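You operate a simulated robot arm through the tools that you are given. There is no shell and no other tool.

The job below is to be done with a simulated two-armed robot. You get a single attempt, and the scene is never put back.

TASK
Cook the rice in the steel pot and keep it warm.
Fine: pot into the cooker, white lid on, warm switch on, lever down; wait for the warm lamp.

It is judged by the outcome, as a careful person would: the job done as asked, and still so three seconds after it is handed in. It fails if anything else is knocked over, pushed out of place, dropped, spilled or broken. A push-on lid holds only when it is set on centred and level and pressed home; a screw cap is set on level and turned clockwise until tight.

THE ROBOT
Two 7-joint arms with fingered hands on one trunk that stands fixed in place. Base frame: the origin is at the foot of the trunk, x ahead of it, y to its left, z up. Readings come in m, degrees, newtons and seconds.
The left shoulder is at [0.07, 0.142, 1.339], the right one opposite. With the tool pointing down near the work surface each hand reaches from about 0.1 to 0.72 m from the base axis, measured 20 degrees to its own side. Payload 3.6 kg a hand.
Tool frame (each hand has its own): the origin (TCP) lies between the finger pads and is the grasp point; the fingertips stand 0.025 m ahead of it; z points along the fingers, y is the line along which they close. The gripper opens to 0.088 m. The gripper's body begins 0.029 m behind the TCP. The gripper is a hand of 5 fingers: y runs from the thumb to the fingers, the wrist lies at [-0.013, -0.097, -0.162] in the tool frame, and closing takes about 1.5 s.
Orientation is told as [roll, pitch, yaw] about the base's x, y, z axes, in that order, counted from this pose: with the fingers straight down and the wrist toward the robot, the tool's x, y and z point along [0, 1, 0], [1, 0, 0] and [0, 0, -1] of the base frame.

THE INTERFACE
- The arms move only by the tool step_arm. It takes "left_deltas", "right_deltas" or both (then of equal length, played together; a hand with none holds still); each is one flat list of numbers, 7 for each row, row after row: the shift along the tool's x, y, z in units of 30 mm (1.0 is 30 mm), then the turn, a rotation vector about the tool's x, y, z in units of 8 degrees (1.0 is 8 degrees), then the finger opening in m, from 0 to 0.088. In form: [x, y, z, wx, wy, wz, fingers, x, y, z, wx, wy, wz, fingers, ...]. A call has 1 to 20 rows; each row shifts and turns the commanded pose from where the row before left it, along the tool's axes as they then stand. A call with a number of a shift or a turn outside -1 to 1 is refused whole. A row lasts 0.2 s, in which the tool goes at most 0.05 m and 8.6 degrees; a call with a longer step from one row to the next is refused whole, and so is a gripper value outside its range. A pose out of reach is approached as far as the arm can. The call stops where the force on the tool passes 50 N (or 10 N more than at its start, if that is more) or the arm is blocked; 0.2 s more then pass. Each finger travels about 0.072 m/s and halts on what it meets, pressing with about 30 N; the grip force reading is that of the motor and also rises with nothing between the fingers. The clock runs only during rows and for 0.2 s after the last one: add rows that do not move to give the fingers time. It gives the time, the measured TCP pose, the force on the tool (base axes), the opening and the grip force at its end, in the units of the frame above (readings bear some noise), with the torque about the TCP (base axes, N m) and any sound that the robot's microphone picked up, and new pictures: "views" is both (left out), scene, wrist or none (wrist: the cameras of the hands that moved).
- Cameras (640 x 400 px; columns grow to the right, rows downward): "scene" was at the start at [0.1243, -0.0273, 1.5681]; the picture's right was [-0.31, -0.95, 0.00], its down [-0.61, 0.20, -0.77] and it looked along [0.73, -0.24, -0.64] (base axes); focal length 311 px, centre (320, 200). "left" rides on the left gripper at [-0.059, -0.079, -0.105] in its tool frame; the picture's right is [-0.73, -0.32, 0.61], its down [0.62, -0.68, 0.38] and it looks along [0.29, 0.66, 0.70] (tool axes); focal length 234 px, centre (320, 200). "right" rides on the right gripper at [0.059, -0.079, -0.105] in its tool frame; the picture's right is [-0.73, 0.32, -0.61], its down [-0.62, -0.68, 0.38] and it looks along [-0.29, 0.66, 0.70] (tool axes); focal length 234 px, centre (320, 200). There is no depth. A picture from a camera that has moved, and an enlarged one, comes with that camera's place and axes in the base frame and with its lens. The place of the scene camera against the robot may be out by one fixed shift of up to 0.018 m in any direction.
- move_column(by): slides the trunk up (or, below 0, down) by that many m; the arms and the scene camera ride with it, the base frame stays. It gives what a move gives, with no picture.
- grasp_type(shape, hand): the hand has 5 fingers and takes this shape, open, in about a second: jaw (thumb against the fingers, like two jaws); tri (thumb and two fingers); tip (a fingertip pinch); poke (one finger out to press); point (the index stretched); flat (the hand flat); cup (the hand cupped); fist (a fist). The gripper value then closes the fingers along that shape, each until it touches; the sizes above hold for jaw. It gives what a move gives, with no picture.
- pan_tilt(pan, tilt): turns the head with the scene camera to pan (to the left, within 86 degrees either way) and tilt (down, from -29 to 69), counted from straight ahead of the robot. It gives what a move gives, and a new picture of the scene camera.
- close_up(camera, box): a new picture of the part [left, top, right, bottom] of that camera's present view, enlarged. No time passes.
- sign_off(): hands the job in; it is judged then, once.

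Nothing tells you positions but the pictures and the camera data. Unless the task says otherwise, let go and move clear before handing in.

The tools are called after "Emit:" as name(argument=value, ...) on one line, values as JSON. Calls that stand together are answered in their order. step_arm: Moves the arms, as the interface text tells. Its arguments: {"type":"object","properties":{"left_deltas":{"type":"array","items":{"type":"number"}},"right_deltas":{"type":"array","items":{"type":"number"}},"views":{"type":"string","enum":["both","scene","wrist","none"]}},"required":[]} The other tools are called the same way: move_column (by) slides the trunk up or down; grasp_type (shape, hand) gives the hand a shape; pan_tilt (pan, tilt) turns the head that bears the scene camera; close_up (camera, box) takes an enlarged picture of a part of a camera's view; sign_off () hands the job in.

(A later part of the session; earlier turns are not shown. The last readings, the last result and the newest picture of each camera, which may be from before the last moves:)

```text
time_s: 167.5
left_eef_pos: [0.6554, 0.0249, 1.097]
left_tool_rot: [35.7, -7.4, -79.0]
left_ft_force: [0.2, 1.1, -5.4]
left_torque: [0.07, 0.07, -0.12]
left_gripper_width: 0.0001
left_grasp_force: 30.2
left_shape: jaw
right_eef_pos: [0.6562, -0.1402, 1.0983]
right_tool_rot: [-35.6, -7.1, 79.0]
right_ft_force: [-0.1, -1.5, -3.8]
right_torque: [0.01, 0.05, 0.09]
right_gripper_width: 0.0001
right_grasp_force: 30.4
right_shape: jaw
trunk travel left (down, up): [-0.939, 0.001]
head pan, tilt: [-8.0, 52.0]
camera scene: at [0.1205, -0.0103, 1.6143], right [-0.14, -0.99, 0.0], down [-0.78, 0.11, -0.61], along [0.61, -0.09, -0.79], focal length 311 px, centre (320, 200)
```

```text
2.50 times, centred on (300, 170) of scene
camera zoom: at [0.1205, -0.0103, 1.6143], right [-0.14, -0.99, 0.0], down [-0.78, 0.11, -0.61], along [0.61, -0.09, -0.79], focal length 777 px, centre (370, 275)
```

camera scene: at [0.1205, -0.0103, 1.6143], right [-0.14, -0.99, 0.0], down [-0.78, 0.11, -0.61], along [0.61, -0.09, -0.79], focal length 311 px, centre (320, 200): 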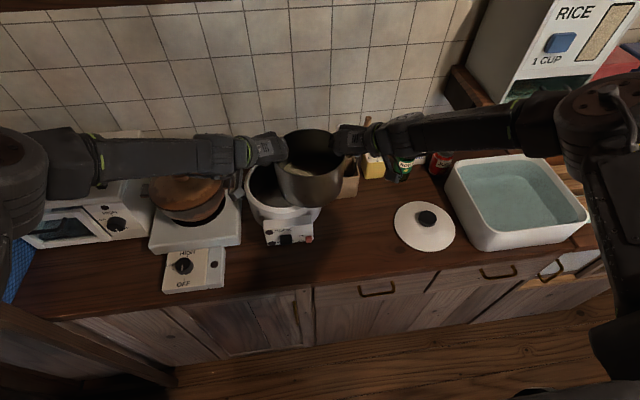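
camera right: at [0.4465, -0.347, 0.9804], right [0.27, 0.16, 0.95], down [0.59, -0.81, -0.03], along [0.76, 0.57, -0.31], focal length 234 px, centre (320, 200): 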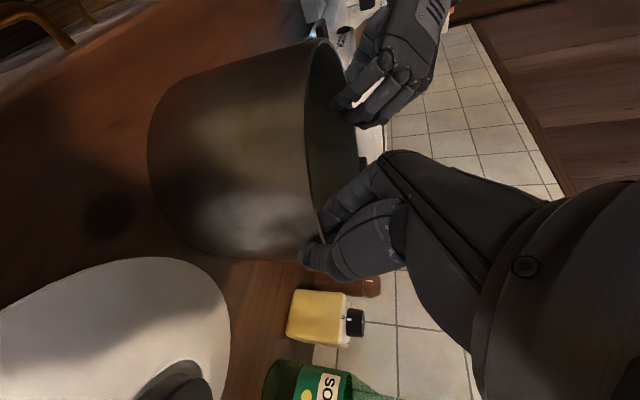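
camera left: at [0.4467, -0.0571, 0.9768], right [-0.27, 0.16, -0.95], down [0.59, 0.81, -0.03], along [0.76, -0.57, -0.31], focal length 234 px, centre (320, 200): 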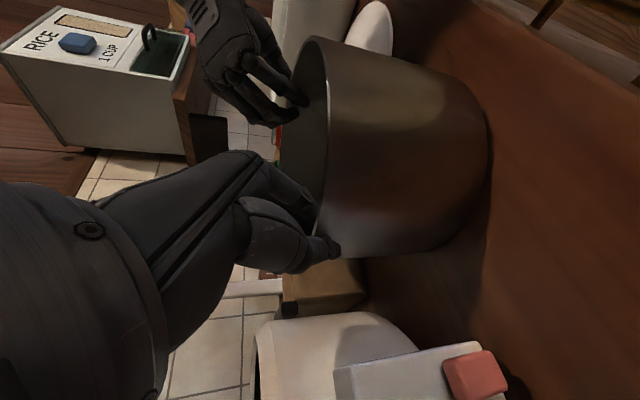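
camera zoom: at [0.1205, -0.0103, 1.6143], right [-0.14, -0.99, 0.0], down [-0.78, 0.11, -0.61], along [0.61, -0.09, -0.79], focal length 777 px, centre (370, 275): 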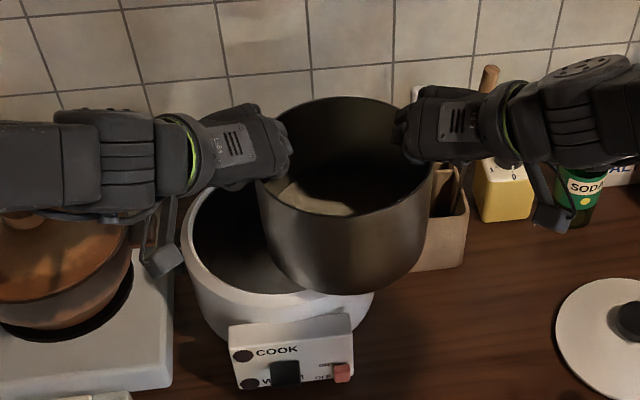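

Emit:
step_arm(left_deltas=[0.411, -0.515, 0.215, 0, 0, 0, 0, 0.411, -0.515, 0.215, 0, 0, 0, 0, 0.411, -0.515, 0.215, 0, 0, 0, 0, 0.411, -0.515, 0.215, 0, 0, 0, 0], right_deltas=[-0.1406, 0.6475, 0.204, 0, 0, 0, 0, -0.1406, 0.6475, 0.204, 0, 0, 0, 0, -0.1406, 0.6475, 0.204, 0, 0, 0, 0, -0.1406, 0.6475, 0.204, 0, 0, 0, 0], views="both")

Emit:
close_up(camera="scene", box=[180, 90, 420, 250])

```text
time_s: 168.5
left_eef_pos: [0.7002, 0.0972, 1.0966]
left_tool_rot: [35.6, -7.3, -79.1]
left_ft_force: [0.2, -2.6, -5.3]
left_torque: [0.01, 0.06, -0.15]
left_gripper_width: 0.0
left_grasp_force: 29.8
left_shape: jaw
right_eef_pos: [0.6988, -0.0689, 1.0982]
right_tool_rot: [-35.5, -7.2, 79.1]
right_ft_force: [0.6, 2.1, -4.1]
right_torque: [0.07, 0.04, 0.13]
right_gripper_width: 0.0002
right_grasp_force: 29.5
right_shape: jaw
trunk travel left (down, up): [-0.939, 0.001]
head pan, tilt: [-8.0, 52.0]
camera scene: at [0.1207, -0.0097, 1.6143], right [-0.14, -0.99, 0.0], down [-0.78, 0.11, -0.61], along [0.61, -0.09, -0.79], focal length 311 px, centre (320, 200)
camera right: at [0.575, -0.1307, 1.1391], right [0.27, 0.16, 0.95], down [0.59, -0.81, -0.03], along [0.76, 0.57, -0.31], focal length 234 px, centre (320, 200)
camera left: at [0.5767, 0.1597, 1.1357], right [-0.27, 0.16, -0.95], down [0.59, 0.81, -0.04], along [0.76, -0.57, -0.31], focal length 234 px, centre (320, 200)
```

scene: 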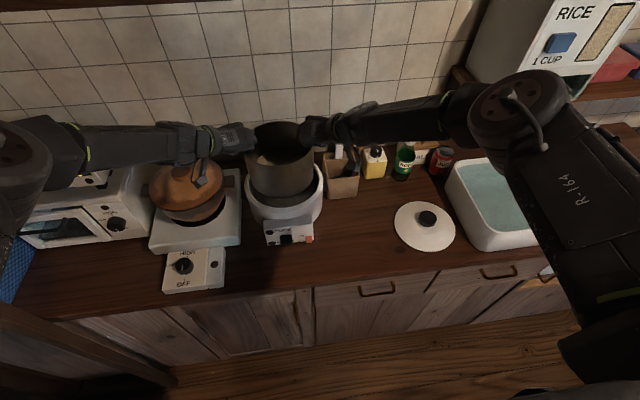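
right: 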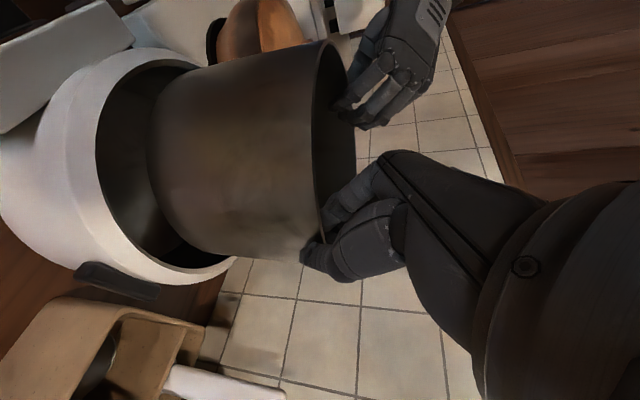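
left: 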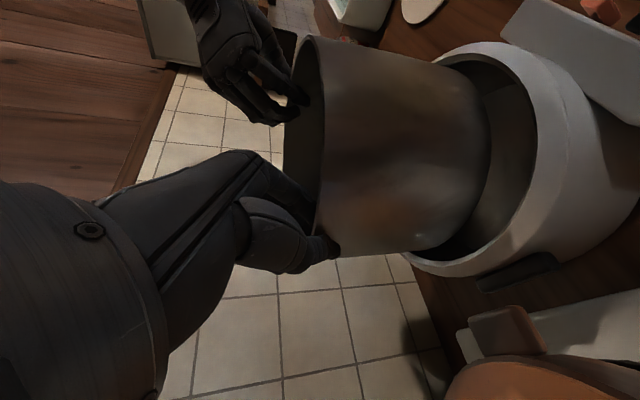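

```text
2.50 times, centred on (300, 170) of scene
camera zoom: at [0.1207, -0.0097, 1.6143], right [-0.14, -0.99, 0.0], down [-0.78, 0.11, -0.61], along [0.61, -0.09, -0.79], focal length 777 px, centre (370, 275)
```

zoom: 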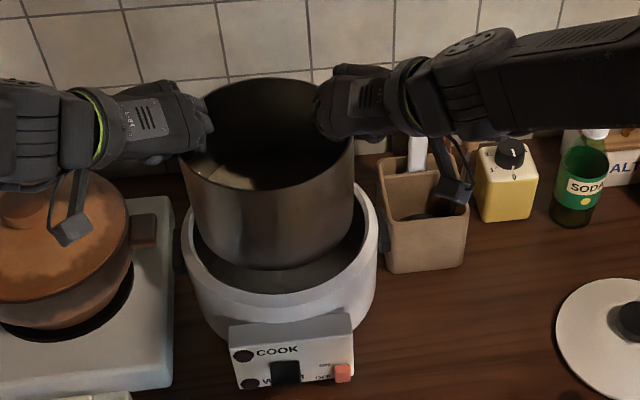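

The pot hovers over the cooker. I'll make a small centring correction, then lower with the trunk in stages.

Emit:
step_arm(left_deltas=[-0.08, 0.05, -0.05, 0, 0, 0, 0, 0, 0, 0, 0, 0, 0, 0], right_deltas=[0.05, -0.08, -0.05, 0, 0, 0, 0, 0, 0, 0, 0, 0, 0, 0], views="none")

Emit:
move_column(by=-0.02)

Emit:
close_up(camera="scene", box=[210, 90, 370, 230])

Emit:
close_up(camera="right", box=[0, 0, 400, 300])

Emit:
close_up(camera="left", box=[240, 0, 640, 400])

```text
time_s: 169.1
left_eef_pos: [0.695, 0.094, 1.0966]
left_tool_rot: [35.6, -7.4, -79.1]
left_ft_force: [-0.3, -0.5, -4.3]
left_torque: [0.05, 0.06, -0.14]
left_gripper_width: 0.0001
left_grasp_force: 30.2
left_shape: jaw
right_eef_pos: [0.6952, -0.0715, 1.0982]
right_tool_rot: [-35.5, -7.1, 79.1]
right_ft_force: [-0.4, 1.1, -4.3]
right_torque: [0.08, 0.04, 0.13]
right_gripper_width: 0.0
right_grasp_force: 30.1
right_shape: jaw
trunk travel left (down, up): [-0.939, 0.001]
head pan, tilt: [-8.0, 52.0]
```

```text
time_s: 169.8
left_eef_pos: [0.6971, 0.0944, 1.0758]
left_tool_rot: [35.7, -7.3, -79.1]
left_ft_force: [-0.1, -2.5, -4.8]
left_torque: [0.02, 0.08, -0.13]
left_gripper_width: 0.0
left_grasp_force: 30.0
left_shape: jaw
right_eef_pos: [0.6954, -0.0715, 1.0783]
right_tool_rot: [-35.4, -7.1, 79.1]
right_ft_force: [0.5, 2.4, -5.1]
right_torque: [0.08, 0.05, 0.17]
right_gripper_width: 0.0002
right_grasp_force: 29.5
right_shape: jaw
trunk travel left (down, up): [-0.919, 0.021]
head pan, tilt: [-8.0, 52.0]
```

```text
2.86 times, centred on (290, 160) of scene
camera zoom: at [0.1207, -0.0112, 1.5943], right [-0.14, -0.99, 0.0], down [-0.78, 0.11, -0.61], along [0.61, -0.09, -0.79], focal length 888 px, centre (406, 314)
```

zoom: 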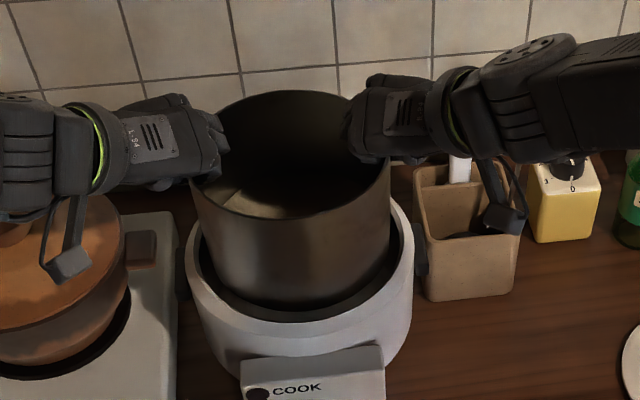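

```text
1.33 times, centred on (200, 150) of right
camera zoom: at [0.5726, -0.1337, 1.1191], right [0.27, 0.16, 0.95], down [0.59, -0.81, -0.03], along [0.76, 0.57, -0.31], focal length 312 px, centre (480, 267)
```

zoom: 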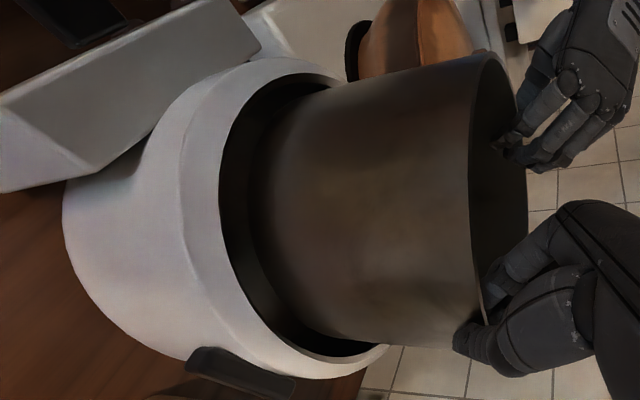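

```text
1.00 times, centred on (440, 200) of left (not enlarged: the box is as wide or as high as the picture)
camera zoom: at [0.5739, 0.1566, 1.1157], right [-0.27, 0.16, -0.95], down [0.59, 0.81, -0.03], along [0.76, -0.57, -0.31], focal length 234 px, centre (200, 200)
```

zoom: 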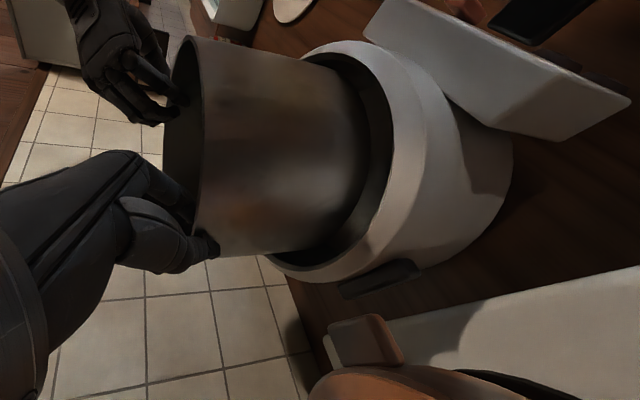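

The pot bottom is centred in the opening. I'll continue lowering.

Emit:
move_column(by=-0.04)

Emit:
close_up(camera="scene", box=[210, 80, 370, 220])

```text
time_s: 170.6
left_eef_pos: [0.6955, 0.0932, 1.0365]
left_tool_rot: [35.7, -7.4, -79.2]
left_ft_force: [0.3, -2.2, -5.2]
left_torque: [0.02, 0.0, -0.13]
left_gripper_width: 0.0
left_grasp_force: 29.6
left_shape: jaw
right_eef_pos: [0.6941, -0.0726, 1.0389]
right_tool_rot: [-35.6, -7.2, 79.1]
right_ft_force: [0.7, 1.7, -4.6]
right_torque: [0.08, 0.04, 0.15]
right_gripper_width: 0.0
right_grasp_force: 29.8
right_shape: jaw
trunk travel left (down, up): [-0.879, 0.061]
head pan, tilt: [-8.0, 52.0]
```

```text
2.86 times, centred on (290, 150) of scene
camera zoom: at [0.119, -0.0115, 1.5544], right [-0.14, -0.99, 0.0], down [-0.78, 0.11, -0.61], along [0.61, -0.09, -0.79], focal length 888 px, centre (406, 343)
```

zoom: 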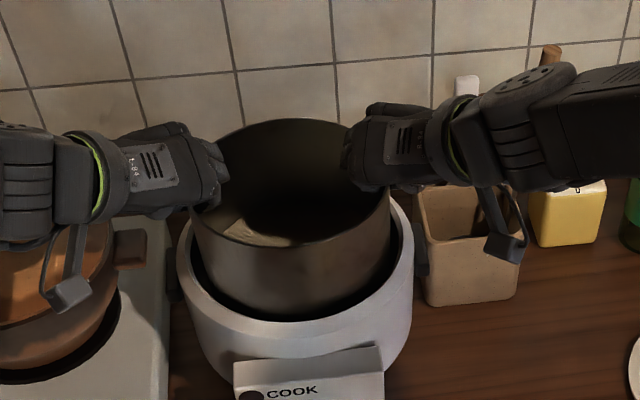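

Emit:
move_column(by=-0.025)

Emit:
close_up(camera="scene", box=[190, 70, 370, 220])

Emit:
close_up(camera="left", box=[240, 0, 640, 400])

Emit:
close_up(camera="right", box=[0, 0, 400, 300])

```text
time_s: 171.3
left_eef_pos: [0.695, 0.0936, 1.0125]
left_tool_rot: [35.8, -7.3, -79.0]
left_ft_force: [-0.2, -0.9, -5.0]
left_torque: [0.06, 0.04, -0.15]
left_gripper_width: 0.0
left_grasp_force: 30.1
left_shape: jaw
right_eef_pos: [0.6955, -0.0738, 1.0141]
right_tool_rot: [-35.6, -7.2, 79.1]
right_ft_force: [0.1, 2.8, -3.9]
right_torque: [0.09, 0.0, 0.12]
right_gripper_width: 0.0
right_grasp_force: 30.1
right_shape: jaw
trunk travel left (down, up): [-0.854, 0.086]
head pan, tilt: [-8.0, 52.0]
```

```text
2.67 times, centred on (280, 145) of scene
camera zoom: at [0.1194, -0.0115, 1.5294], right [-0.14, -0.99, 0.0], down [-0.78, 0.11, -0.61], along [0.61, -0.09, -0.79], focal length 829 px, centre (427, 347)
```

zoom: 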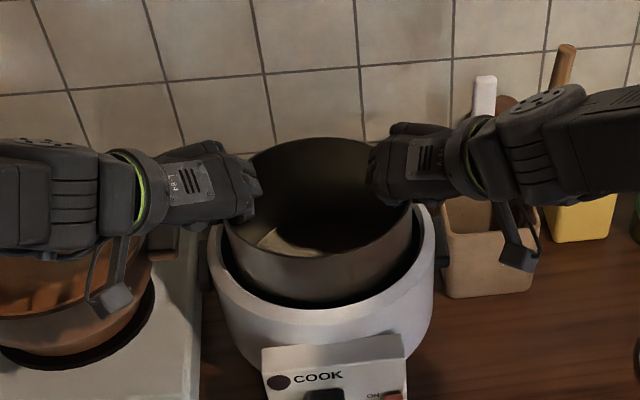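

```text
1.00 times, centred on (440, 200) of left (not enlarged: the box is as wide or as high as the picture)
camera zoom: at [0.573, 0.1564, 1.0512], right [-0.27, 0.16, -0.95], down [0.59, 0.81, -0.03], along [0.76, -0.57, -0.31], focal length 234 px, centre (200, 200)
```

zoom: 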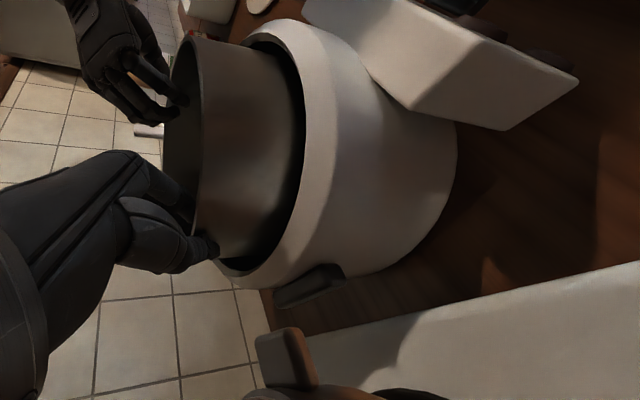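

```text
1.33 times, centred on (200, 150) of right
camera zoom: at [0.5717, -0.134, 1.0545], right [0.27, 0.16, 0.95], down [0.59, -0.81, -0.03], along [0.76, 0.57, -0.31], focal length 312 px, centre (480, 267)
```

zoom: 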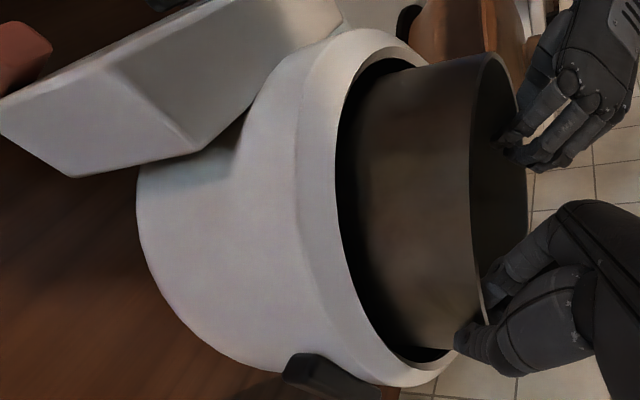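

Emit:
move_column(by=-0.008)

Emit:
move_column(by=-0.006)

Emit:
close_up(camera="right", box=[160, 100, 400, 300])

Emit:
close_up(camera="left", box=[240, 100, 480, 300])

```text
time_s: 171.9
left_eef_pos: [0.6965, 0.0935, 1.003]
left_tool_rot: [35.8, -7.3, -79.1]
left_ft_force: [-0.1, -1.2, -5.3]
left_torque: [0.06, 0.06, -0.13]
left_gripper_width: 0.0001
left_grasp_force: 30.0
left_shape: jaw
right_eef_pos: [0.6943, -0.0728, 1.0049]
right_tool_rot: [-35.5, -7.2, 79.1]
right_ft_force: [0.9, 0.9, -3.7]
right_torque: [0.05, 0.03, 0.17]
right_gripper_width: 0.0
right_grasp_force: 30.6
right_shape: jaw
trunk travel left (down, up): [-0.846, 0.094]
head pan, tilt: [-8.0, 52.0]
```

```text
time_s: 172.4
left_eef_pos: [0.6955, 0.0929, 0.9974]
left_tool_rot: [35.7, -7.3, -79.1]
left_ft_force: [0.3, -0.6, -6.1]
left_torque: [0.03, 0.04, -0.15]
left_gripper_width: 0.0
left_grasp_force: 29.7
left_shape: jaw
right_eef_pos: [0.6948, -0.072, 0.9988]
right_tool_rot: [-35.6, -7.2, 79.2]
right_ft_force: [0.6, 1.3, -4.5]
right_torque: [0.09, 0.02, 0.16]
right_gripper_width: 0.0
right_grasp_force: 29.9
right_shape: jaw
trunk travel left (down, up): [-0.84, 0.1]
head pan, tilt: [-8.0, 52.0]
```

```text
2.00 times, centred on (280, 200) of right
camera zoom: at [0.5725, -0.134, 1.04], right [0.27, 0.16, 0.95], down [0.59, -0.81, -0.03], along [0.76, 0.57, -0.31], focal length 468 px, centre (400, 200)
```

zoom: 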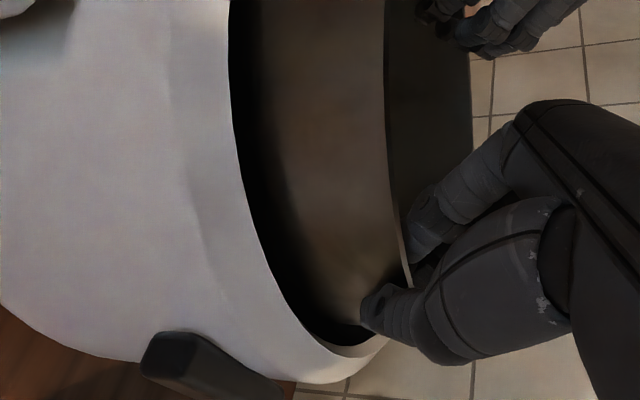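

```text
2.00 times, centred on (360, 200) of left
camera zoom: at [0.5737, 0.1564, 1.0367], right [-0.27, 0.16, -0.95], down [0.59, 0.81, -0.03], along [0.76, -0.57, -0.31], focal length 468 px, centre (240, 200)
```

zoom: 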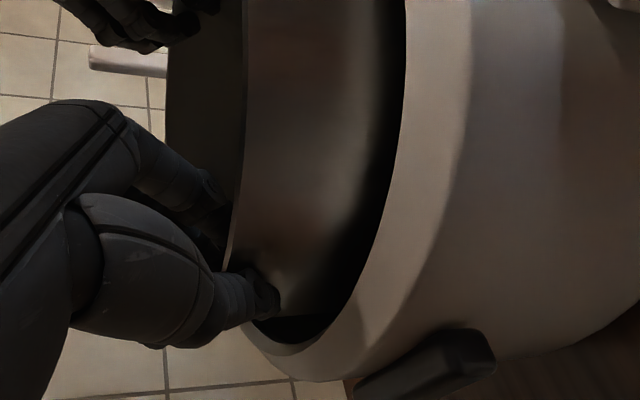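

Emit:
move_column(by=-0.005)

Emit:
move_column(by=-0.005)

Emit:
close_up(camera="right", box=[160, 100, 400, 300])

Emit:
close_up(camera="left", box=[240, 100, 480, 300])

```text
time_s: 172.9
left_eef_pos: [0.6969, 0.093, 0.9917]
left_tool_rot: [35.7, -7.3, -79.1]
left_ft_force: [-0.3, -2.3, -4.6]
left_torque: [0.07, 0.05, -0.08]
left_gripper_width: 0.0
left_grasp_force: 30.5
left_shape: jaw
right_eef_pos: [0.696, -0.0722, 0.994]
right_tool_rot: [-35.6, -7.2, 79.1]
right_ft_force: [-0.6, 1.6, -4.7]
right_torque: [0.08, 0.04, 0.11]
right_gripper_width: 0.0
right_grasp_force: 30.3
right_shape: jaw
trunk travel left (down, up): [-0.835, 0.105]
head pan, tilt: [-8.0, 52.0]
```

```text
time_s: 173.5
left_eef_pos: [0.6963, 0.093, 0.9882]
left_tool_rot: [35.7, -7.3, -79.1]
left_ft_force: [0.2, -0.9, -5.5]
left_torque: [0.02, 0.05, -0.09]
left_gripper_width: 0.0
left_grasp_force: 30.3
left_shape: jaw
right_eef_pos: [0.6959, -0.0713, 0.989]
right_tool_rot: [-35.5, -7.2, 79.2]
right_ft_force: [-0.5, 1.6, -3.5]
right_torque: [0.06, 0.0, 0.12]
right_gripper_width: 0.0
right_grasp_force: 29.8
right_shape: jaw
trunk travel left (down, up): [-0.83, 0.11]
head pan, tilt: [-8.0, 52.0]
```

```text
2.00 times, centred on (280, 200) of right
camera zoom: at [0.5724, -0.134, 1.03], right [0.27, 0.16, 0.95], down [0.59, -0.81, -0.03], along [0.76, 0.57, -0.31], focal length 468 px, centre (400, 200)
```

zoom: 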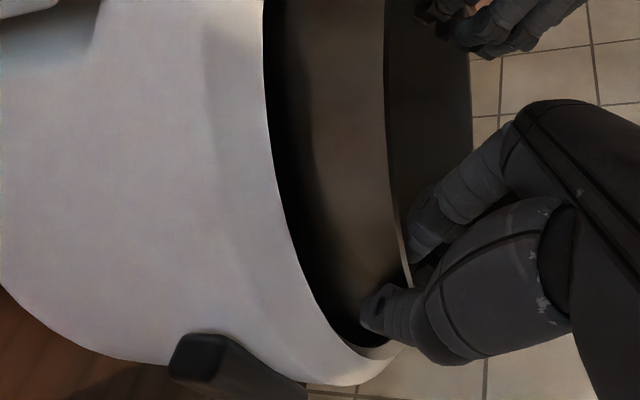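

```text
2.00 times, centred on (360, 200) of left
camera zoom: at [0.5737, 0.1564, 1.0267], right [-0.27, 0.16, -0.95], down [0.59, 0.81, -0.03], along [0.76, -0.57, -0.31], focal length 468 px, centre (240, 200)
```

zoom: 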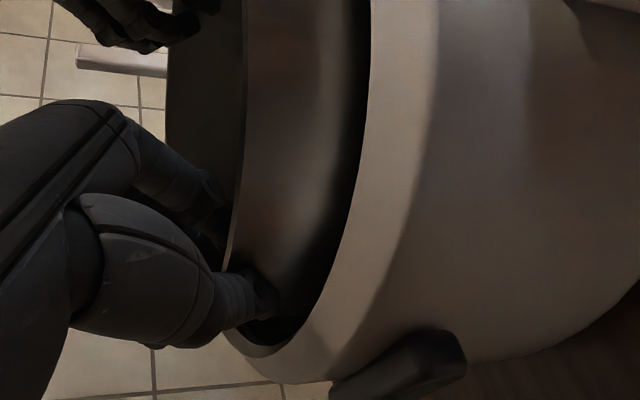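

Emit:
move_column(by=-0.004)

Emit:
move_column(by=-0.004)

Emit:
close_up(camera="right", box=[230, 160, 390, 280])

Emit:
close_up(camera="left", box=[280, 160, 440, 280])

```text
time_s: 174.0
left_eef_pos: [0.6938, 0.0945, 0.984]
left_tool_rot: [35.8, -7.3, -79.1]
left_ft_force: [-0.4, -1.6, -4.1]
left_torque: [0.06, -0.01, -0.1]
left_gripper_width: 0.0003
left_grasp_force: 29.6
left_shape: jaw
right_eef_pos: [0.6938, -0.0719, 0.9868]
right_tool_rot: [-35.6, -7.2, 79.1]
right_ft_force: [-0.6, 1.4, -2.0]
right_torque: [0.04, -0.07, 0.13]
right_gripper_width: 0.0
right_grasp_force: 29.8
right_shape: jaw
trunk travel left (down, up): [-0.826, 0.114]
head pan, tilt: [-8.0, 52.0]
```

```text
time_s: 174.6
left_eef_pos: [0.693, 0.0935, 0.9821]
left_tool_rot: [35.8, -7.3, -79.1]
left_ft_force: [2.7, -1.3, 3.0]
left_torque: [0.02, -0.15, -0.12]
left_gripper_width: 0.0002
left_grasp_force: 29.7
left_shape: jaw
right_eef_pos: [0.6925, -0.0724, 0.9838]
right_tool_rot: [-35.8, -7.3, 79.1]
right_ft_force: [1.3, 1.5, 5.6]
right_torque: [0.09, -0.25, 0.12]
right_gripper_width: 0.0003
right_grasp_force: 30.1
right_shape: jaw
trunk travel left (down, up): [-0.822, 0.118]
head pan, tilt: [-8.0, 52.0]
```

```text
3.33 times, centred on (310, 220) of right
camera zoom: at [0.5701, -0.1339, 1.0247], right [0.27, 0.16, 0.95], down [0.59, -0.81, -0.03], along [0.76, 0.57, -0.31], focal length 781 px, centre (353, 133)
```

zoom: 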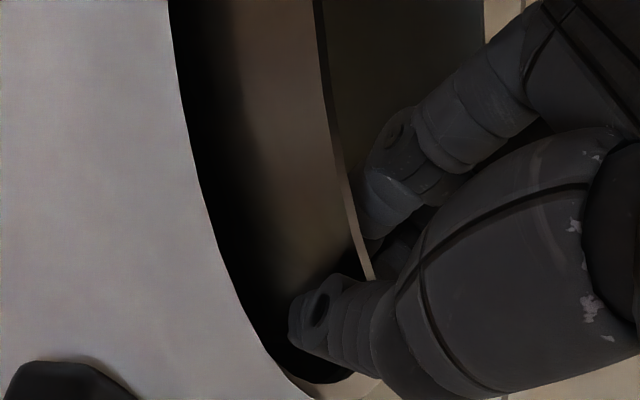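

```text
3.33 times, centred on (360, 220) of left
camera zoom: at [0.5713, 0.1564, 1.0213], right [-0.27, 0.16, -0.95], down [0.59, 0.81, -0.03], along [0.76, -0.57, -0.31], focal length 781 px, centre (187, 133)
```

zoom: 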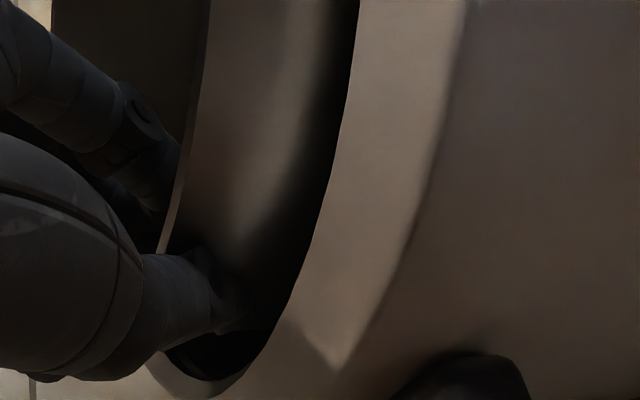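

Contact now: the forces flipped upward at the expected floor depth. I'll relax the pinch just slightly, so the thumbs stay within the gap, check that the pot stays put, then slide up before opening wider.

Emit:
move_column(by=0.002)

Emit:
step_arm(left_deltas=[0, 0, 0, 0, 0, 0, 0.005, 0, 0, 0, 0, 0, 0, 0.01, 0, 0, 0, 0, 0, 0, 0.012, 0, 0, 0, 0, 0, 0, 0.012], right_deltas=[0, 0, 0, 0, 0, 0, 0.005, 0, 0, 0, 0, 0, 0, 0.01, 0, 0, 0, 0, 0, 0, 0.012, 0, 0, 0, 0, 0, 0, 0.012], views="scene")

Emit:
close_up(camera="scene", box=[190, 50, 370, 200])

Emit:
close_up(camera="right", box=[160, 100, 400, 300])

```text
time_s: 175.1
left_eef_pos: [0.6955, 0.094, 0.9821]
left_tool_rot: [35.8, -7.4, -79.1]
left_ft_force: [-0.2, -1.2, 0.4]
left_torque: [-0.02, -0.09, -0.12]
left_gripper_width: 0.0001
left_grasp_force: 29.8
left_shape: jaw
right_eef_pos: [0.6938, -0.0732, 0.9848]
right_tool_rot: [-35.7, -7.3, 79.1]
right_ft_force: [0.7, 1.7, 1.4]
right_torque: [0.04, -0.11, 0.22]
right_gripper_width: 0.0002
right_grasp_force: 30.2
right_shape: jaw
trunk travel left (down, up): [-0.824, 0.116]
head pan, tilt: [-8.0, 52.0]
```

```text
time_s: 176.1
left_eef_pos: [0.6943, 0.0934, 0.9842]
left_tool_rot: [35.9, -7.4, -79.1]
left_ft_force: [-1.1, -1.7, 2.7]
left_torque: [0.03, -0.07, -0.05]
left_gripper_width: 0.0119
left_grasp_force: 0.0
left_shape: jaw
right_eef_pos: [0.6927, -0.0724, 0.9848]
right_tool_rot: [-35.8, -7.2, 79.1]
right_ft_force: [-0.8, -0.2, 0.5]
right_torque: [0.02, -0.08, -0.02]
right_gripper_width: 0.0116
right_grasp_force: 0.0
right_shape: jaw
trunk travel left (down, up): [-0.824, 0.116]
head pan, tilt: [-8.0, 52.0]
camera scene: at [0.1164, -0.012, 1.4997], right [-0.14, -0.99, 0.0], down [-0.78, 0.11, -0.62], along [0.61, -0.09, -0.79], focal length 311 px, centre (320, 200)
```

scene: 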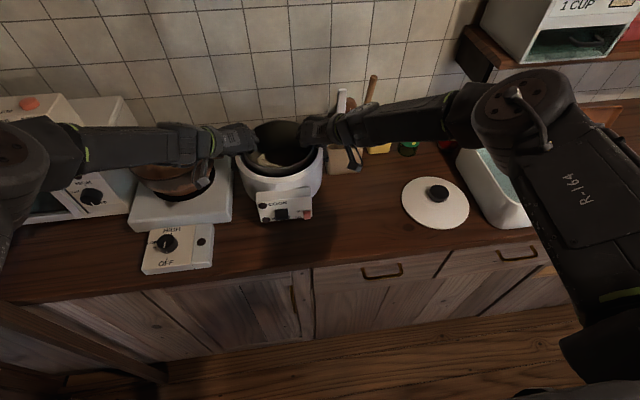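

```text
2.67 times, centred on (280, 125) of scene
camera zoom: at [0.1164, -0.012, 1.4997], right [-0.14, -0.99, 0.0], down [-0.78, 0.11, -0.62], along [0.61, -0.09, -0.79], focal length 829 px, centre (427, 400)
```

zoom: 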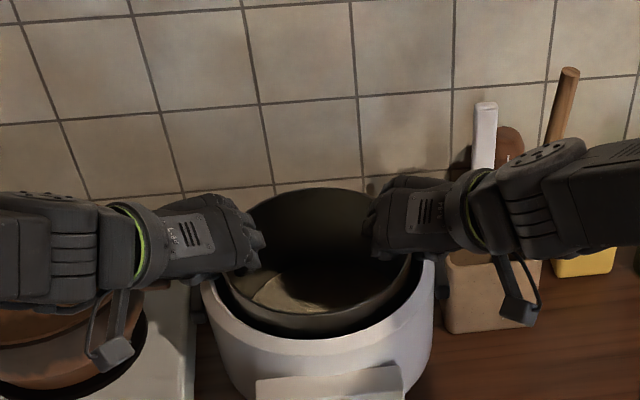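

```text
2.00 times, centred on (280, 200) of right
camera zoom: at [0.5698, -0.1344, 1.0257], right [0.27, 0.16, 0.95], down [0.59, -0.81, -0.03], along [0.76, 0.57, -0.31], focal length 468 px, centre (400, 200)
```

zoom: 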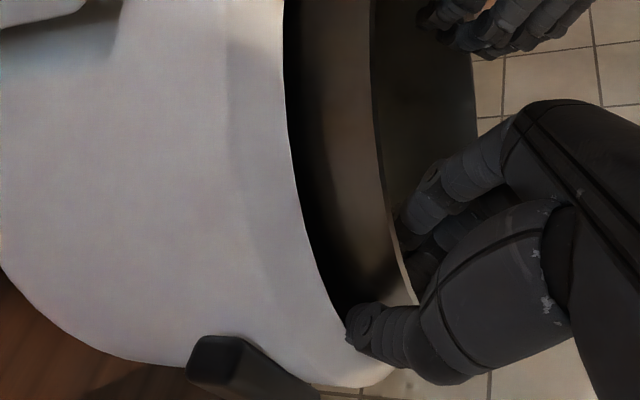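

The pot settled onto the cooker floor. I'll raise the hands straight up with the fingers loosely open.

Emit:
move_column(by=0.015)

Emit:
close_up(camera="scene", box=[190, 60, 370, 210])

```text
time_s: 176.7
left_eef_pos: [0.6944, 0.0931, 0.9981]
left_tool_rot: [35.8, -7.2, -79.1]
left_ft_force: [-0.5, -0.8, 0.5]
left_torque: [0.02, 0.03, 0.0]
left_gripper_width: 0.012
left_grasp_force: 0.1
left_shape: jaw
right_eef_pos: [0.6932, -0.0729, 0.9996]
right_tool_rot: [-35.6, -7.2, 79.1]
right_ft_force: [0.2, -0.2, -0.1]
right_torque: [0.0, 0.0, 0.0]
right_gripper_width: 0.0115
right_grasp_force: 0.1
right_shape: jaw
trunk travel left (down, up): [-0.839, 0.101]
head pan, tilt: [-8.0, 52.0]
```

```text
2.67 times, centred on (280, 135) of scene
camera zoom: at [0.1169, -0.0116, 1.5147], right [-0.14, -0.99, 0.0], down [-0.78, 0.11, -0.62], along [0.61, -0.09, -0.79], focal length 829 px, centre (427, 373)
```

zoom: 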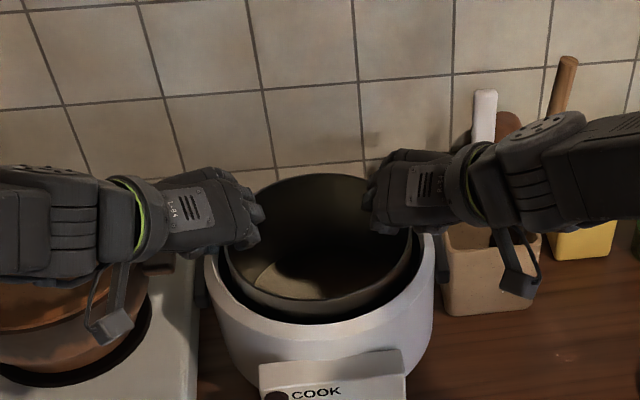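

Hands are free with no forces. I'll raise them clear of the pot.

Emit:
move_column(by=0.1)

Emit:
step_arm(left_deltas=[0, 0, 0, 0, 0, 0, 0.03], right_deltas=[0, 0, 0, 0, 0, 0, 0.03], views="both")

Emit:
close_up(camera="scene", box=[220, 120, 350, 260])

```text
time_s: 178.0
left_eef_pos: [0.6947, 0.0931, 1.0979]
left_tool_rot: [35.8, -7.3, -79.1]
left_ft_force: [0.6, 0.1, 0.3]
left_torque: [-0.03, -0.01, -0.01]
left_gripper_width: 0.0118
left_grasp_force: 0.0
left_shape: jaw
right_eef_pos: [0.6937, -0.0727, 1.0992]
right_tool_rot: [-35.7, -7.1, 79.2]
right_ft_force: [0.0, -0.4, -0.3]
right_torque: [0.02, -0.02, 0.02]
right_gripper_width: 0.0118
right_grasp_force: 0.0
right_shape: jaw
trunk travel left (down, up): [-0.939, 0.001]
head pan, tilt: [-8.0, 52.0]
```

```text
time_s: 178.4
left_eef_pos: [0.6932, 0.0932, 1.0989]
left_tool_rot: [35.9, -7.3, -79.0]
left_ft_force: [0.3, 0.0, 0.1]
left_torque: [0.01, -0.01, 0.02]
left_gripper_width: 0.0297
left_grasp_force: 0.1
left_shape: jaw
right_eef_pos: [0.6934, -0.0719, 1.1]
right_tool_rot: [-35.7, -7.2, 79.1]
right_ft_force: [-0.9, -0.4, -0.2]
right_torque: [-0.03, 0.01, 0.0]
right_gripper_width: 0.0294
right_grasp_force: 0.1
right_shape: jaw
trunk travel left (down, up): [-0.939, 0.001]
head pan, tilt: [-8.0, 52.0]
camera scene: at [0.1173, -0.0115, 1.6146], right [-0.14, -0.99, 0.0], down [-0.78, 0.11, -0.62], along [0.61, -0.09, -0.79], focal length 311 px, centre (320, 200)
camera right: at [0.5703, -0.134, 1.1405], right [0.27, 0.16, 0.95], down [0.59, -0.81, -0.03], along [0.76, 0.57, -0.31], focal length 234 px, centre (320, 200)
camera left: at [0.5716, 0.1564, 1.1372], right [-0.27, 0.16, -0.95], down [0.59, 0.81, -0.03], along [0.76, -0.57, -0.31], focal length 234 px, centre (320, 200)
```

scene: 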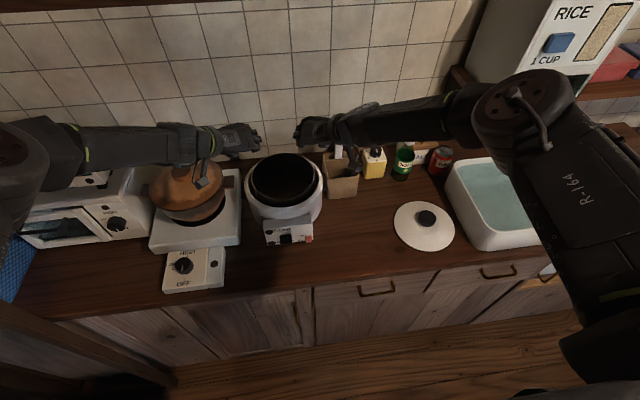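
right: 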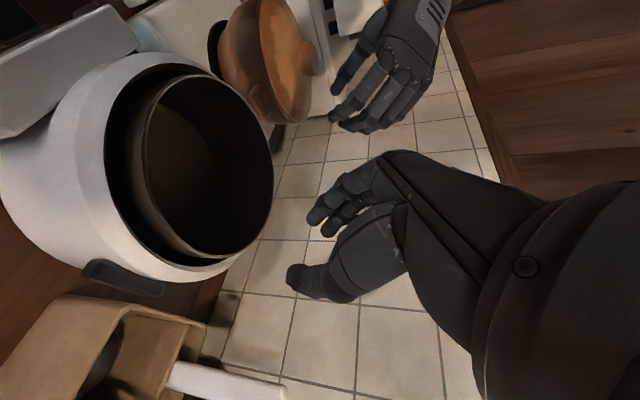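
left: 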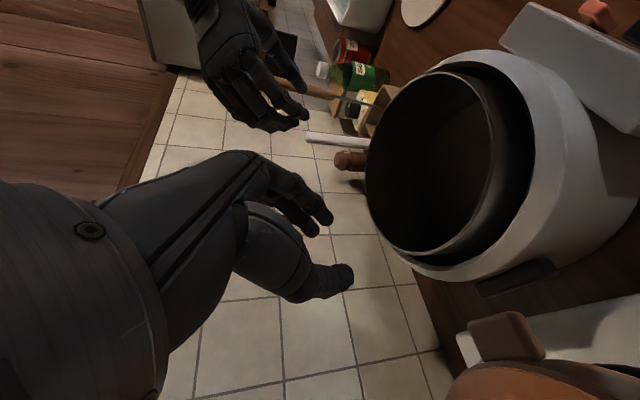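

```text
2.86 times, centred on (285, 190) of scene
camera zoom: at [0.1173, -0.0115, 1.6146], right [-0.14, -0.99, 0.0], down [-0.78, 0.11, -0.62], along [0.61, -0.09, -0.79], focal length 888 px, centre (420, 229)
```

zoom: 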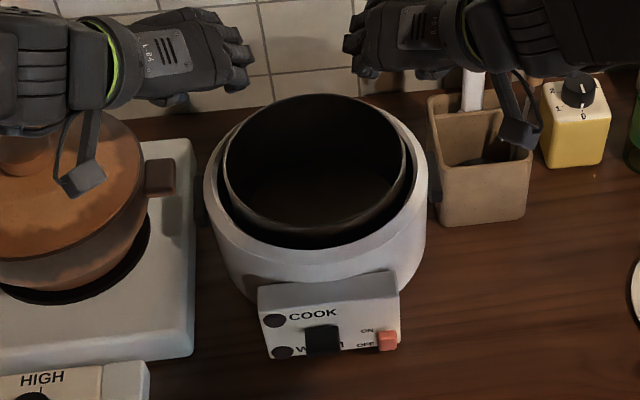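

The pot is seated in the cooker. Next is the lid. I'll retract the right hand back toward the lid side and move the left hand out of the way.

Emit:
step_arm(right_deltas=[0.1406, -0.6475, -0.204, 0, 0, 0, 0.06, 0.1406, -0.6475, -0.204, 0, 0, 0, 0.06, 0.1406, -0.6475, -0.204, 0, 0, 0, 0.088, 0.1406, -0.6475, -0.204, 0, 0, 0, 0.088, 0.1406, -0.6475, -0.204, 0, 0, 0, 0.088, 0.1406, -0.6475, -0.204, 0, 0, 0, 0.088, 0.1406, -0.6475, -0.204, 0, 0, 0, 0.088, 0.1406, -0.6475, -0.204, 0, 0, 0, 0.088, 0.1406, -0.6475, -0.204, 0, 0, 0, 0.088, 0.1406, -0.6475, -0.204, 0, 0, 0, 0.088, 0.1406, -0.6475, -0.204, 0, 0, 0, 0.088, 0.1406, -0.6475, -0.204, 0, 0, 0, 0.088], views="none")

Emit:
step_arm(right_deltas=[0, 0, 0, 0, 0, 0.95, 0.088, 0, 0, 0, 0, 0, 0.95, 0.088, 0, 0, 0, 0, 0, 0.95, 0.088, 0, 0, 0, 0, 0, 0.95, 0.088, 0, 0, 0, 0, 0, 0.95, 0.088, 0, 0, 0, 0, 0, 0.95, 0.088, 0, 0, 0, 0, 0, 0.95, 0.088], views="scene")

```text
time_s: 181.0
left_eef_pos: [0.6943, 0.0932, 1.0989]
left_tool_rot: [35.7, -7.4, -79.1]
left_ft_force: [-0.3, -0.1, -0.5]
left_torque: [0.02, 0.02, 0.02]
left_gripper_width: 0.0297
left_grasp_force: 0.1
left_shape: jaw
right_eef_pos: [0.5671, -0.2866, 1.1008]
right_tool_rot: [-35.6, -7.2, 79.2]
right_ft_force: [-1.0, 0.7, -0.2]
right_torque: [-0.01, 0.01, 0.0]
right_gripper_width: 0.088
right_grasp_force: 0.2
right_shape: jaw
trunk travel left (down, up): [-0.939, 0.001]
head pan, tilt: [-8.0, 52.0]
```

```text
time_s: 182.6
left_eef_pos: [0.6938, 0.0934, 1.0984]
left_tool_rot: [35.8, -7.3, -79.1]
left_ft_force: [-0.2, 0.5, 0.8]
left_torque: [0.02, 0.01, -0.01]
left_gripper_width: 0.0298
left_grasp_force: 0.1
left_shape: jaw
right_eef_pos: [0.5661, -0.2881, 1.0992]
right_tool_rot: [-17.0, -32.5, 28.3]
right_ft_force: [0.4, -0.9, -0.3]
right_torque: [0.0, 0.02, -0.02]
right_gripper_width: 0.0875
right_grasp_force: 0.1
right_shape: jaw
trunk travel left (down, up): [-0.939, 0.001]
head pan, tilt: [-8.0, 52.0]
camera scene: at [0.1172, -0.0109, 1.6147], right [-0.14, -0.99, 0.0], down [-0.78, 0.11, -0.62], along [0.61, -0.09, -0.79], focal length 311 px, centre (320, 200)
```

scene: 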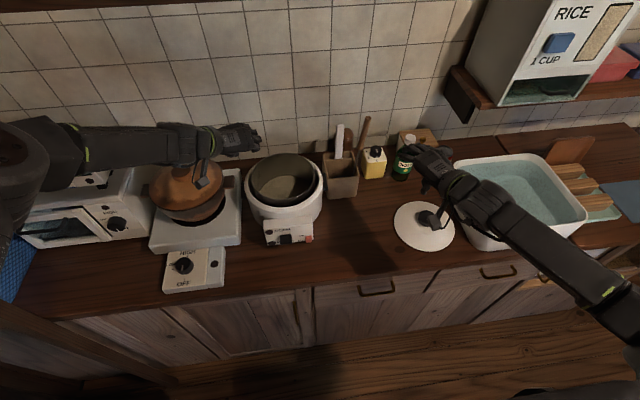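

Emit:
step_arm(right_deltas=[0, 0, 0, 0.816, 0.4, 0, 0.088, 0, 0, 0, 0.816, 0.4, 0, 0.088, 0, 0, 0, 0.816, 0.4, 0, 0.088, 0, 0, 0, 0.816, 0.4, 0, 0.088, 0, 0, 0, 0.816, 0.4, 0, 0.088, 0, 0, 0, 0, 0, 0.9, 0.088, 0, 0, 0, 0, 0, 0.9, 0.088, 0, 0, 0, 0, 0, 0.9, 0.088], left_deltas=[-0.411, -0.317, -0.761, 0, 0, 0, 0.03, -0.411, -0.317, -0.761, 0, 0, 0, 0.03, -0.411, -0.317, -0.761, 0, 0, 0, 0.03, -0.411, -0.317, -0.761, 0, 0, 0, 0.03, -0.411, -0.317, -0.761, 0, 0, 0, 0.03, -0.411, -0.317, -0.761, 0, 0, 0, 0.03, -0.411, -0.317, -0.761, 0, 0, 0, 0.03, -0.411, -0.317, -0.761, 0, 0, 0, 0.03], views="both")

Emit:
close_up(camera="scene", box=[380, 180, 480, 270])

```text
time_s: 184.4
left_eef_pos: [0.4932, 0.1461, 1.1777]
left_tool_rot: [35.8, -7.3, -79.1]
left_ft_force: [-1.2, 0.0, 0.0]
left_torque: [0.02, 0.02, 0.01]
left_gripper_width: 0.0298
left_grasp_force: 0.0
left_shape: jaw
right_eef_pos: [0.5671, -0.2879, 1.1009]
right_tool_rot: [0.8, 0.1, 2.1]
right_ft_force: [0.7, -0.8, 0.4]
right_torque: [-0.04, 0.0, 0.0]
right_gripper_width: 0.0876
right_grasp_force: 0.1
right_shape: jaw
trunk travel left (down, up): [-0.939, 0.001]
head pan, tilt: [-8.0, 52.0]
camera scene: at [0.1164, -0.0102, 1.6147], right [-0.14, -0.99, 0.0], down [-0.78, 0.11, -0.62], along [0.61, -0.09, -0.79], focal length 311 px, centre (320, 200)
camera right: at [0.4851, -0.2313, 1.2069], right [0.35, -0.72, 0.6], down [-0.66, -0.64, -0.39], along [0.67, -0.26, -0.7], focal length 234 px, centre (320, 200)
camera left: at [0.3711, 0.2081, 1.2173], right [-0.27, 0.16, -0.95], down [0.59, 0.81, -0.03], along [0.76, -0.57, -0.31], focal length 234 px, centre (320, 200)
```

scene: 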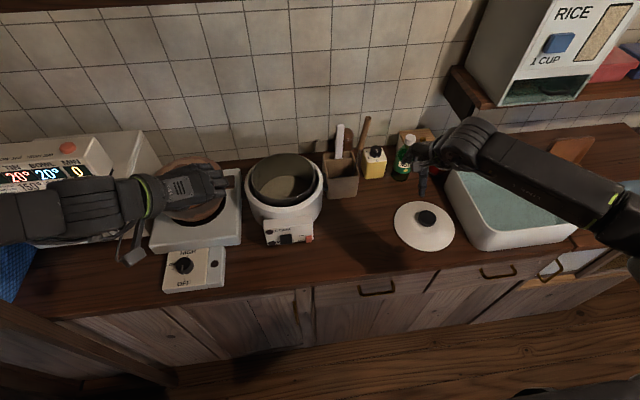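
right: 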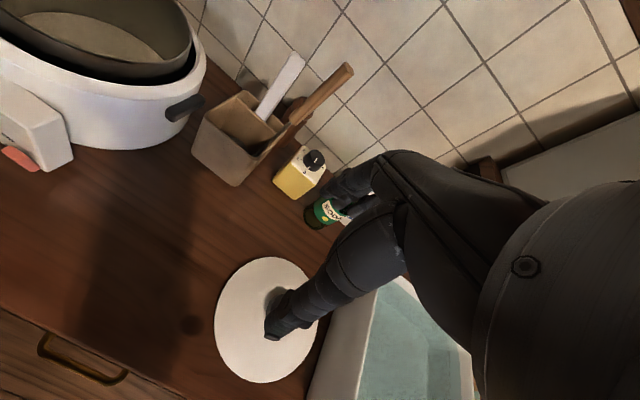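
left: 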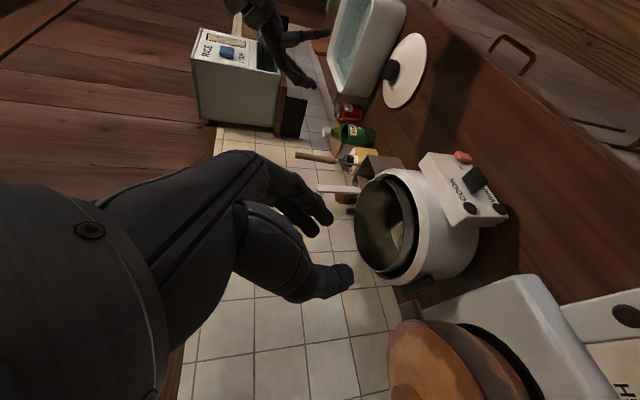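

```text
4.44 times, centred on (430, 225) of scene
camera zoom: at [0.1164, -0.0102, 1.6147], right [-0.14, -0.99, 0.0], down [-0.78, 0.11, -0.62], along [0.61, -0.09, -0.79], focal length 1381 px, centre (-169, 89)
```

zoom: 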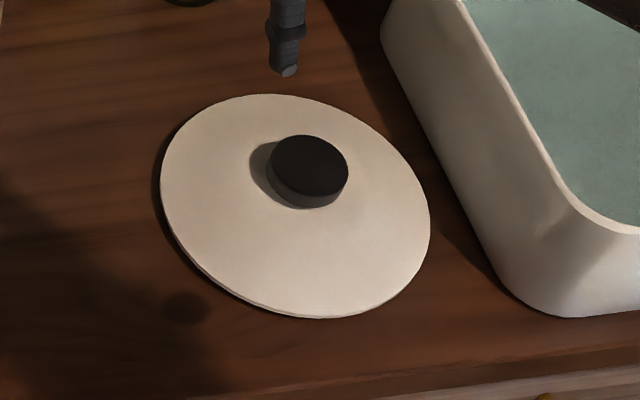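

Lid centre is about (0.585, -0.391), R≈0.09, with a 5 cm knob whose top is near z≈0.874. I'll move the right hand over the knob and raise the left hand.

Emit:
step_arm(right_deltas=[-0.86, 0.15, 0, 0, -0.1, 0.26, 0.088, -0.86, 0.15, 0, 0, 0, 0, 0.088, -0.86, 0.15, 0, 0, 0, 0, 0.088, -0.86, 0.15, 0, 0, 0, 0, 0.088], left_deltas=[0.092, 0.012, -0.967, 0, 0, 0, 0.03, 0.092, 0.012, -0.967, 0, 0, 0, 0.03, 0.092, 0.012, -0.967, 0, 0, 0, 0.03, 0.092, 0.012, -0.967, 0, 0, 0, 0.03], views="none")

Emit:
move_column(by=-0.14)

Emit:
step_arm(right_deltas=[0, 0, 0, 0, 0, 0, 0.088], views="both")

Emit:
close_up(camera="right", box=[180, 180, 360, 330])

Emit:
close_up(camera="scene", box=[370, 110, 500, 240])

```text
time_s: 185.4
left_eef_pos: [0.4341, 0.1421, 1.2781]
left_tool_rot: [35.9, -7.2, -79.1]
left_ft_force: [0.0, -1.3, -0.5]
left_torque: [-0.01, 0.02, -0.02]
left_gripper_width: 0.0297
left_grasp_force: 0.0
left_shape: jaw
right_eef_pos: [0.5853, -0.3906, 1.1001]
right_tool_rot: [0.2, -0.1, 0.2]
right_ft_force: [0.0, 0.1, 0.5]
right_torque: [-0.01, -0.01, 0.01]
right_gripper_width: 0.0877
right_grasp_force: 0.0
right_shape: jaw
trunk travel left (down, up): [-0.939, 0.001]
head pan, tilt: [-8.0, 52.0]
```

```text
time_s: 187.1
left_eef_pos: [0.4353, 0.1432, 1.1376]
left_tool_rot: [35.7, -7.2, -79.0]
left_ft_force: [0.3, 0.3, 0.6]
left_torque: [-0.02, -0.01, 0.0]
left_gripper_width: 0.0297
left_grasp_force: 0.2
left_shape: jaw
right_eef_pos: [0.5863, -0.3888, 0.9597]
right_tool_rot: [0.0, 0.0, 0.3]
right_ft_force: [-0.3, -0.1, 0.3]
right_torque: [0.02, 0.02, 0.0]
right_gripper_width: 0.0877
right_grasp_force: 0.1
right_shape: jaw
trunk travel left (down, up): [-0.799, 0.141]
head pan, tilt: [-8.0, 52.0]
```

```text
time_s: 187.5
left_eef_pos: [0.4359, 0.1432, 1.137]
left_tool_rot: [35.8, -7.3, -79.1]
left_ft_force: [-0.2, -0.5, 0.3]
left_torque: [0.0, 0.0, 0.0]
left_gripper_width: 0.0297
left_grasp_force: 0.0
left_shape: jaw
right_eef_pos: [0.5856, -0.3896, 0.9589]
right_tool_rot: [0.0, 0.0, 0.2]
right_ft_force: [-0.4, 1.1, 0.1]
right_torque: [-0.02, -0.03, 0.02]
right_gripper_width: 0.0878
right_grasp_force: 0.0
right_shape: jaw
trunk travel left (down, up): [-0.799, 0.141]
head pan, tilt: [-8.0, 52.0]
camera scene: at [0.1177, -0.0115, 1.4746], right [-0.14, -0.99, 0.0], down [-0.78, 0.11, -0.62], along [0.61, -0.09, -0.79], focal length 311 px, centre (320, 200)
camera right: at [0.507, -0.331, 1.0645], right [0.33, -0.73, 0.61], down [-0.68, -0.63, -0.38], along [0.66, -0.29, -0.7], focal length 234 px, centre (320, 200)
```

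scene: 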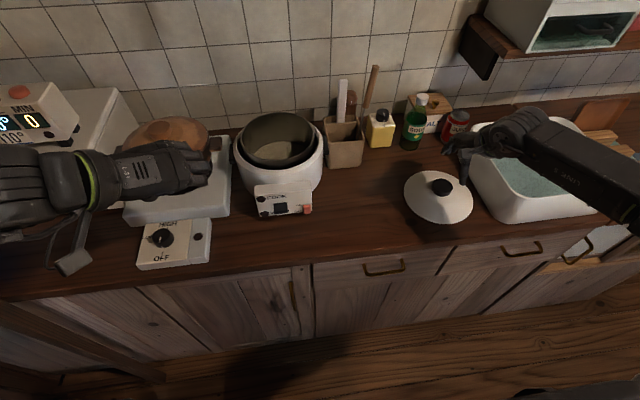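
right: 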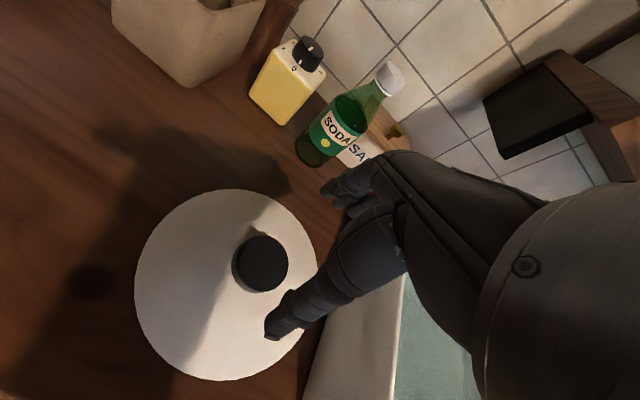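

```text
2.67 times, centred on (270, 255) of right
camera zoom: at [0.507, -0.331, 1.0645], right [0.33, -0.73, 0.61], down [-0.68, -0.63, -0.38], along [0.66, -0.29, -0.7], focal length 624 px, centre (453, 53)
```

zoom: 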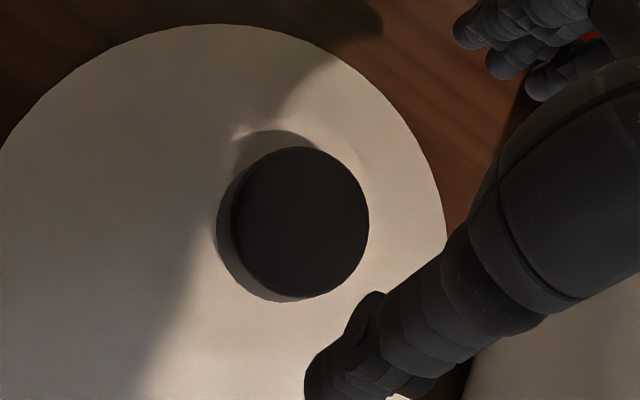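

```text
3.08 times, centred on (435, 175) of scene
camera zoom: at [0.1177, -0.0115, 1.4746], right [-0.14, -0.99, 0.0], down [-0.78, 0.11, -0.62], along [0.61, -0.09, -0.79], focal length 956 px, centre (-34, 277)
```

zoom: 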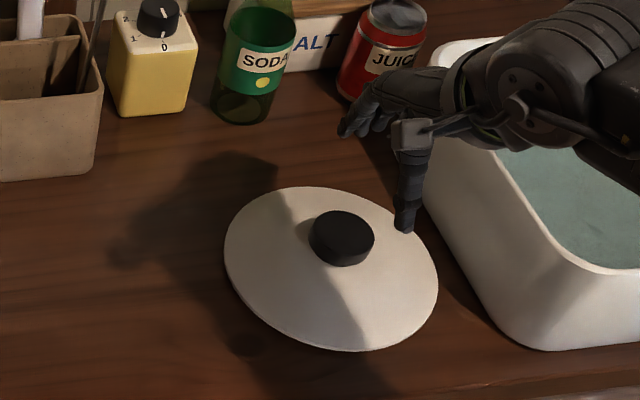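

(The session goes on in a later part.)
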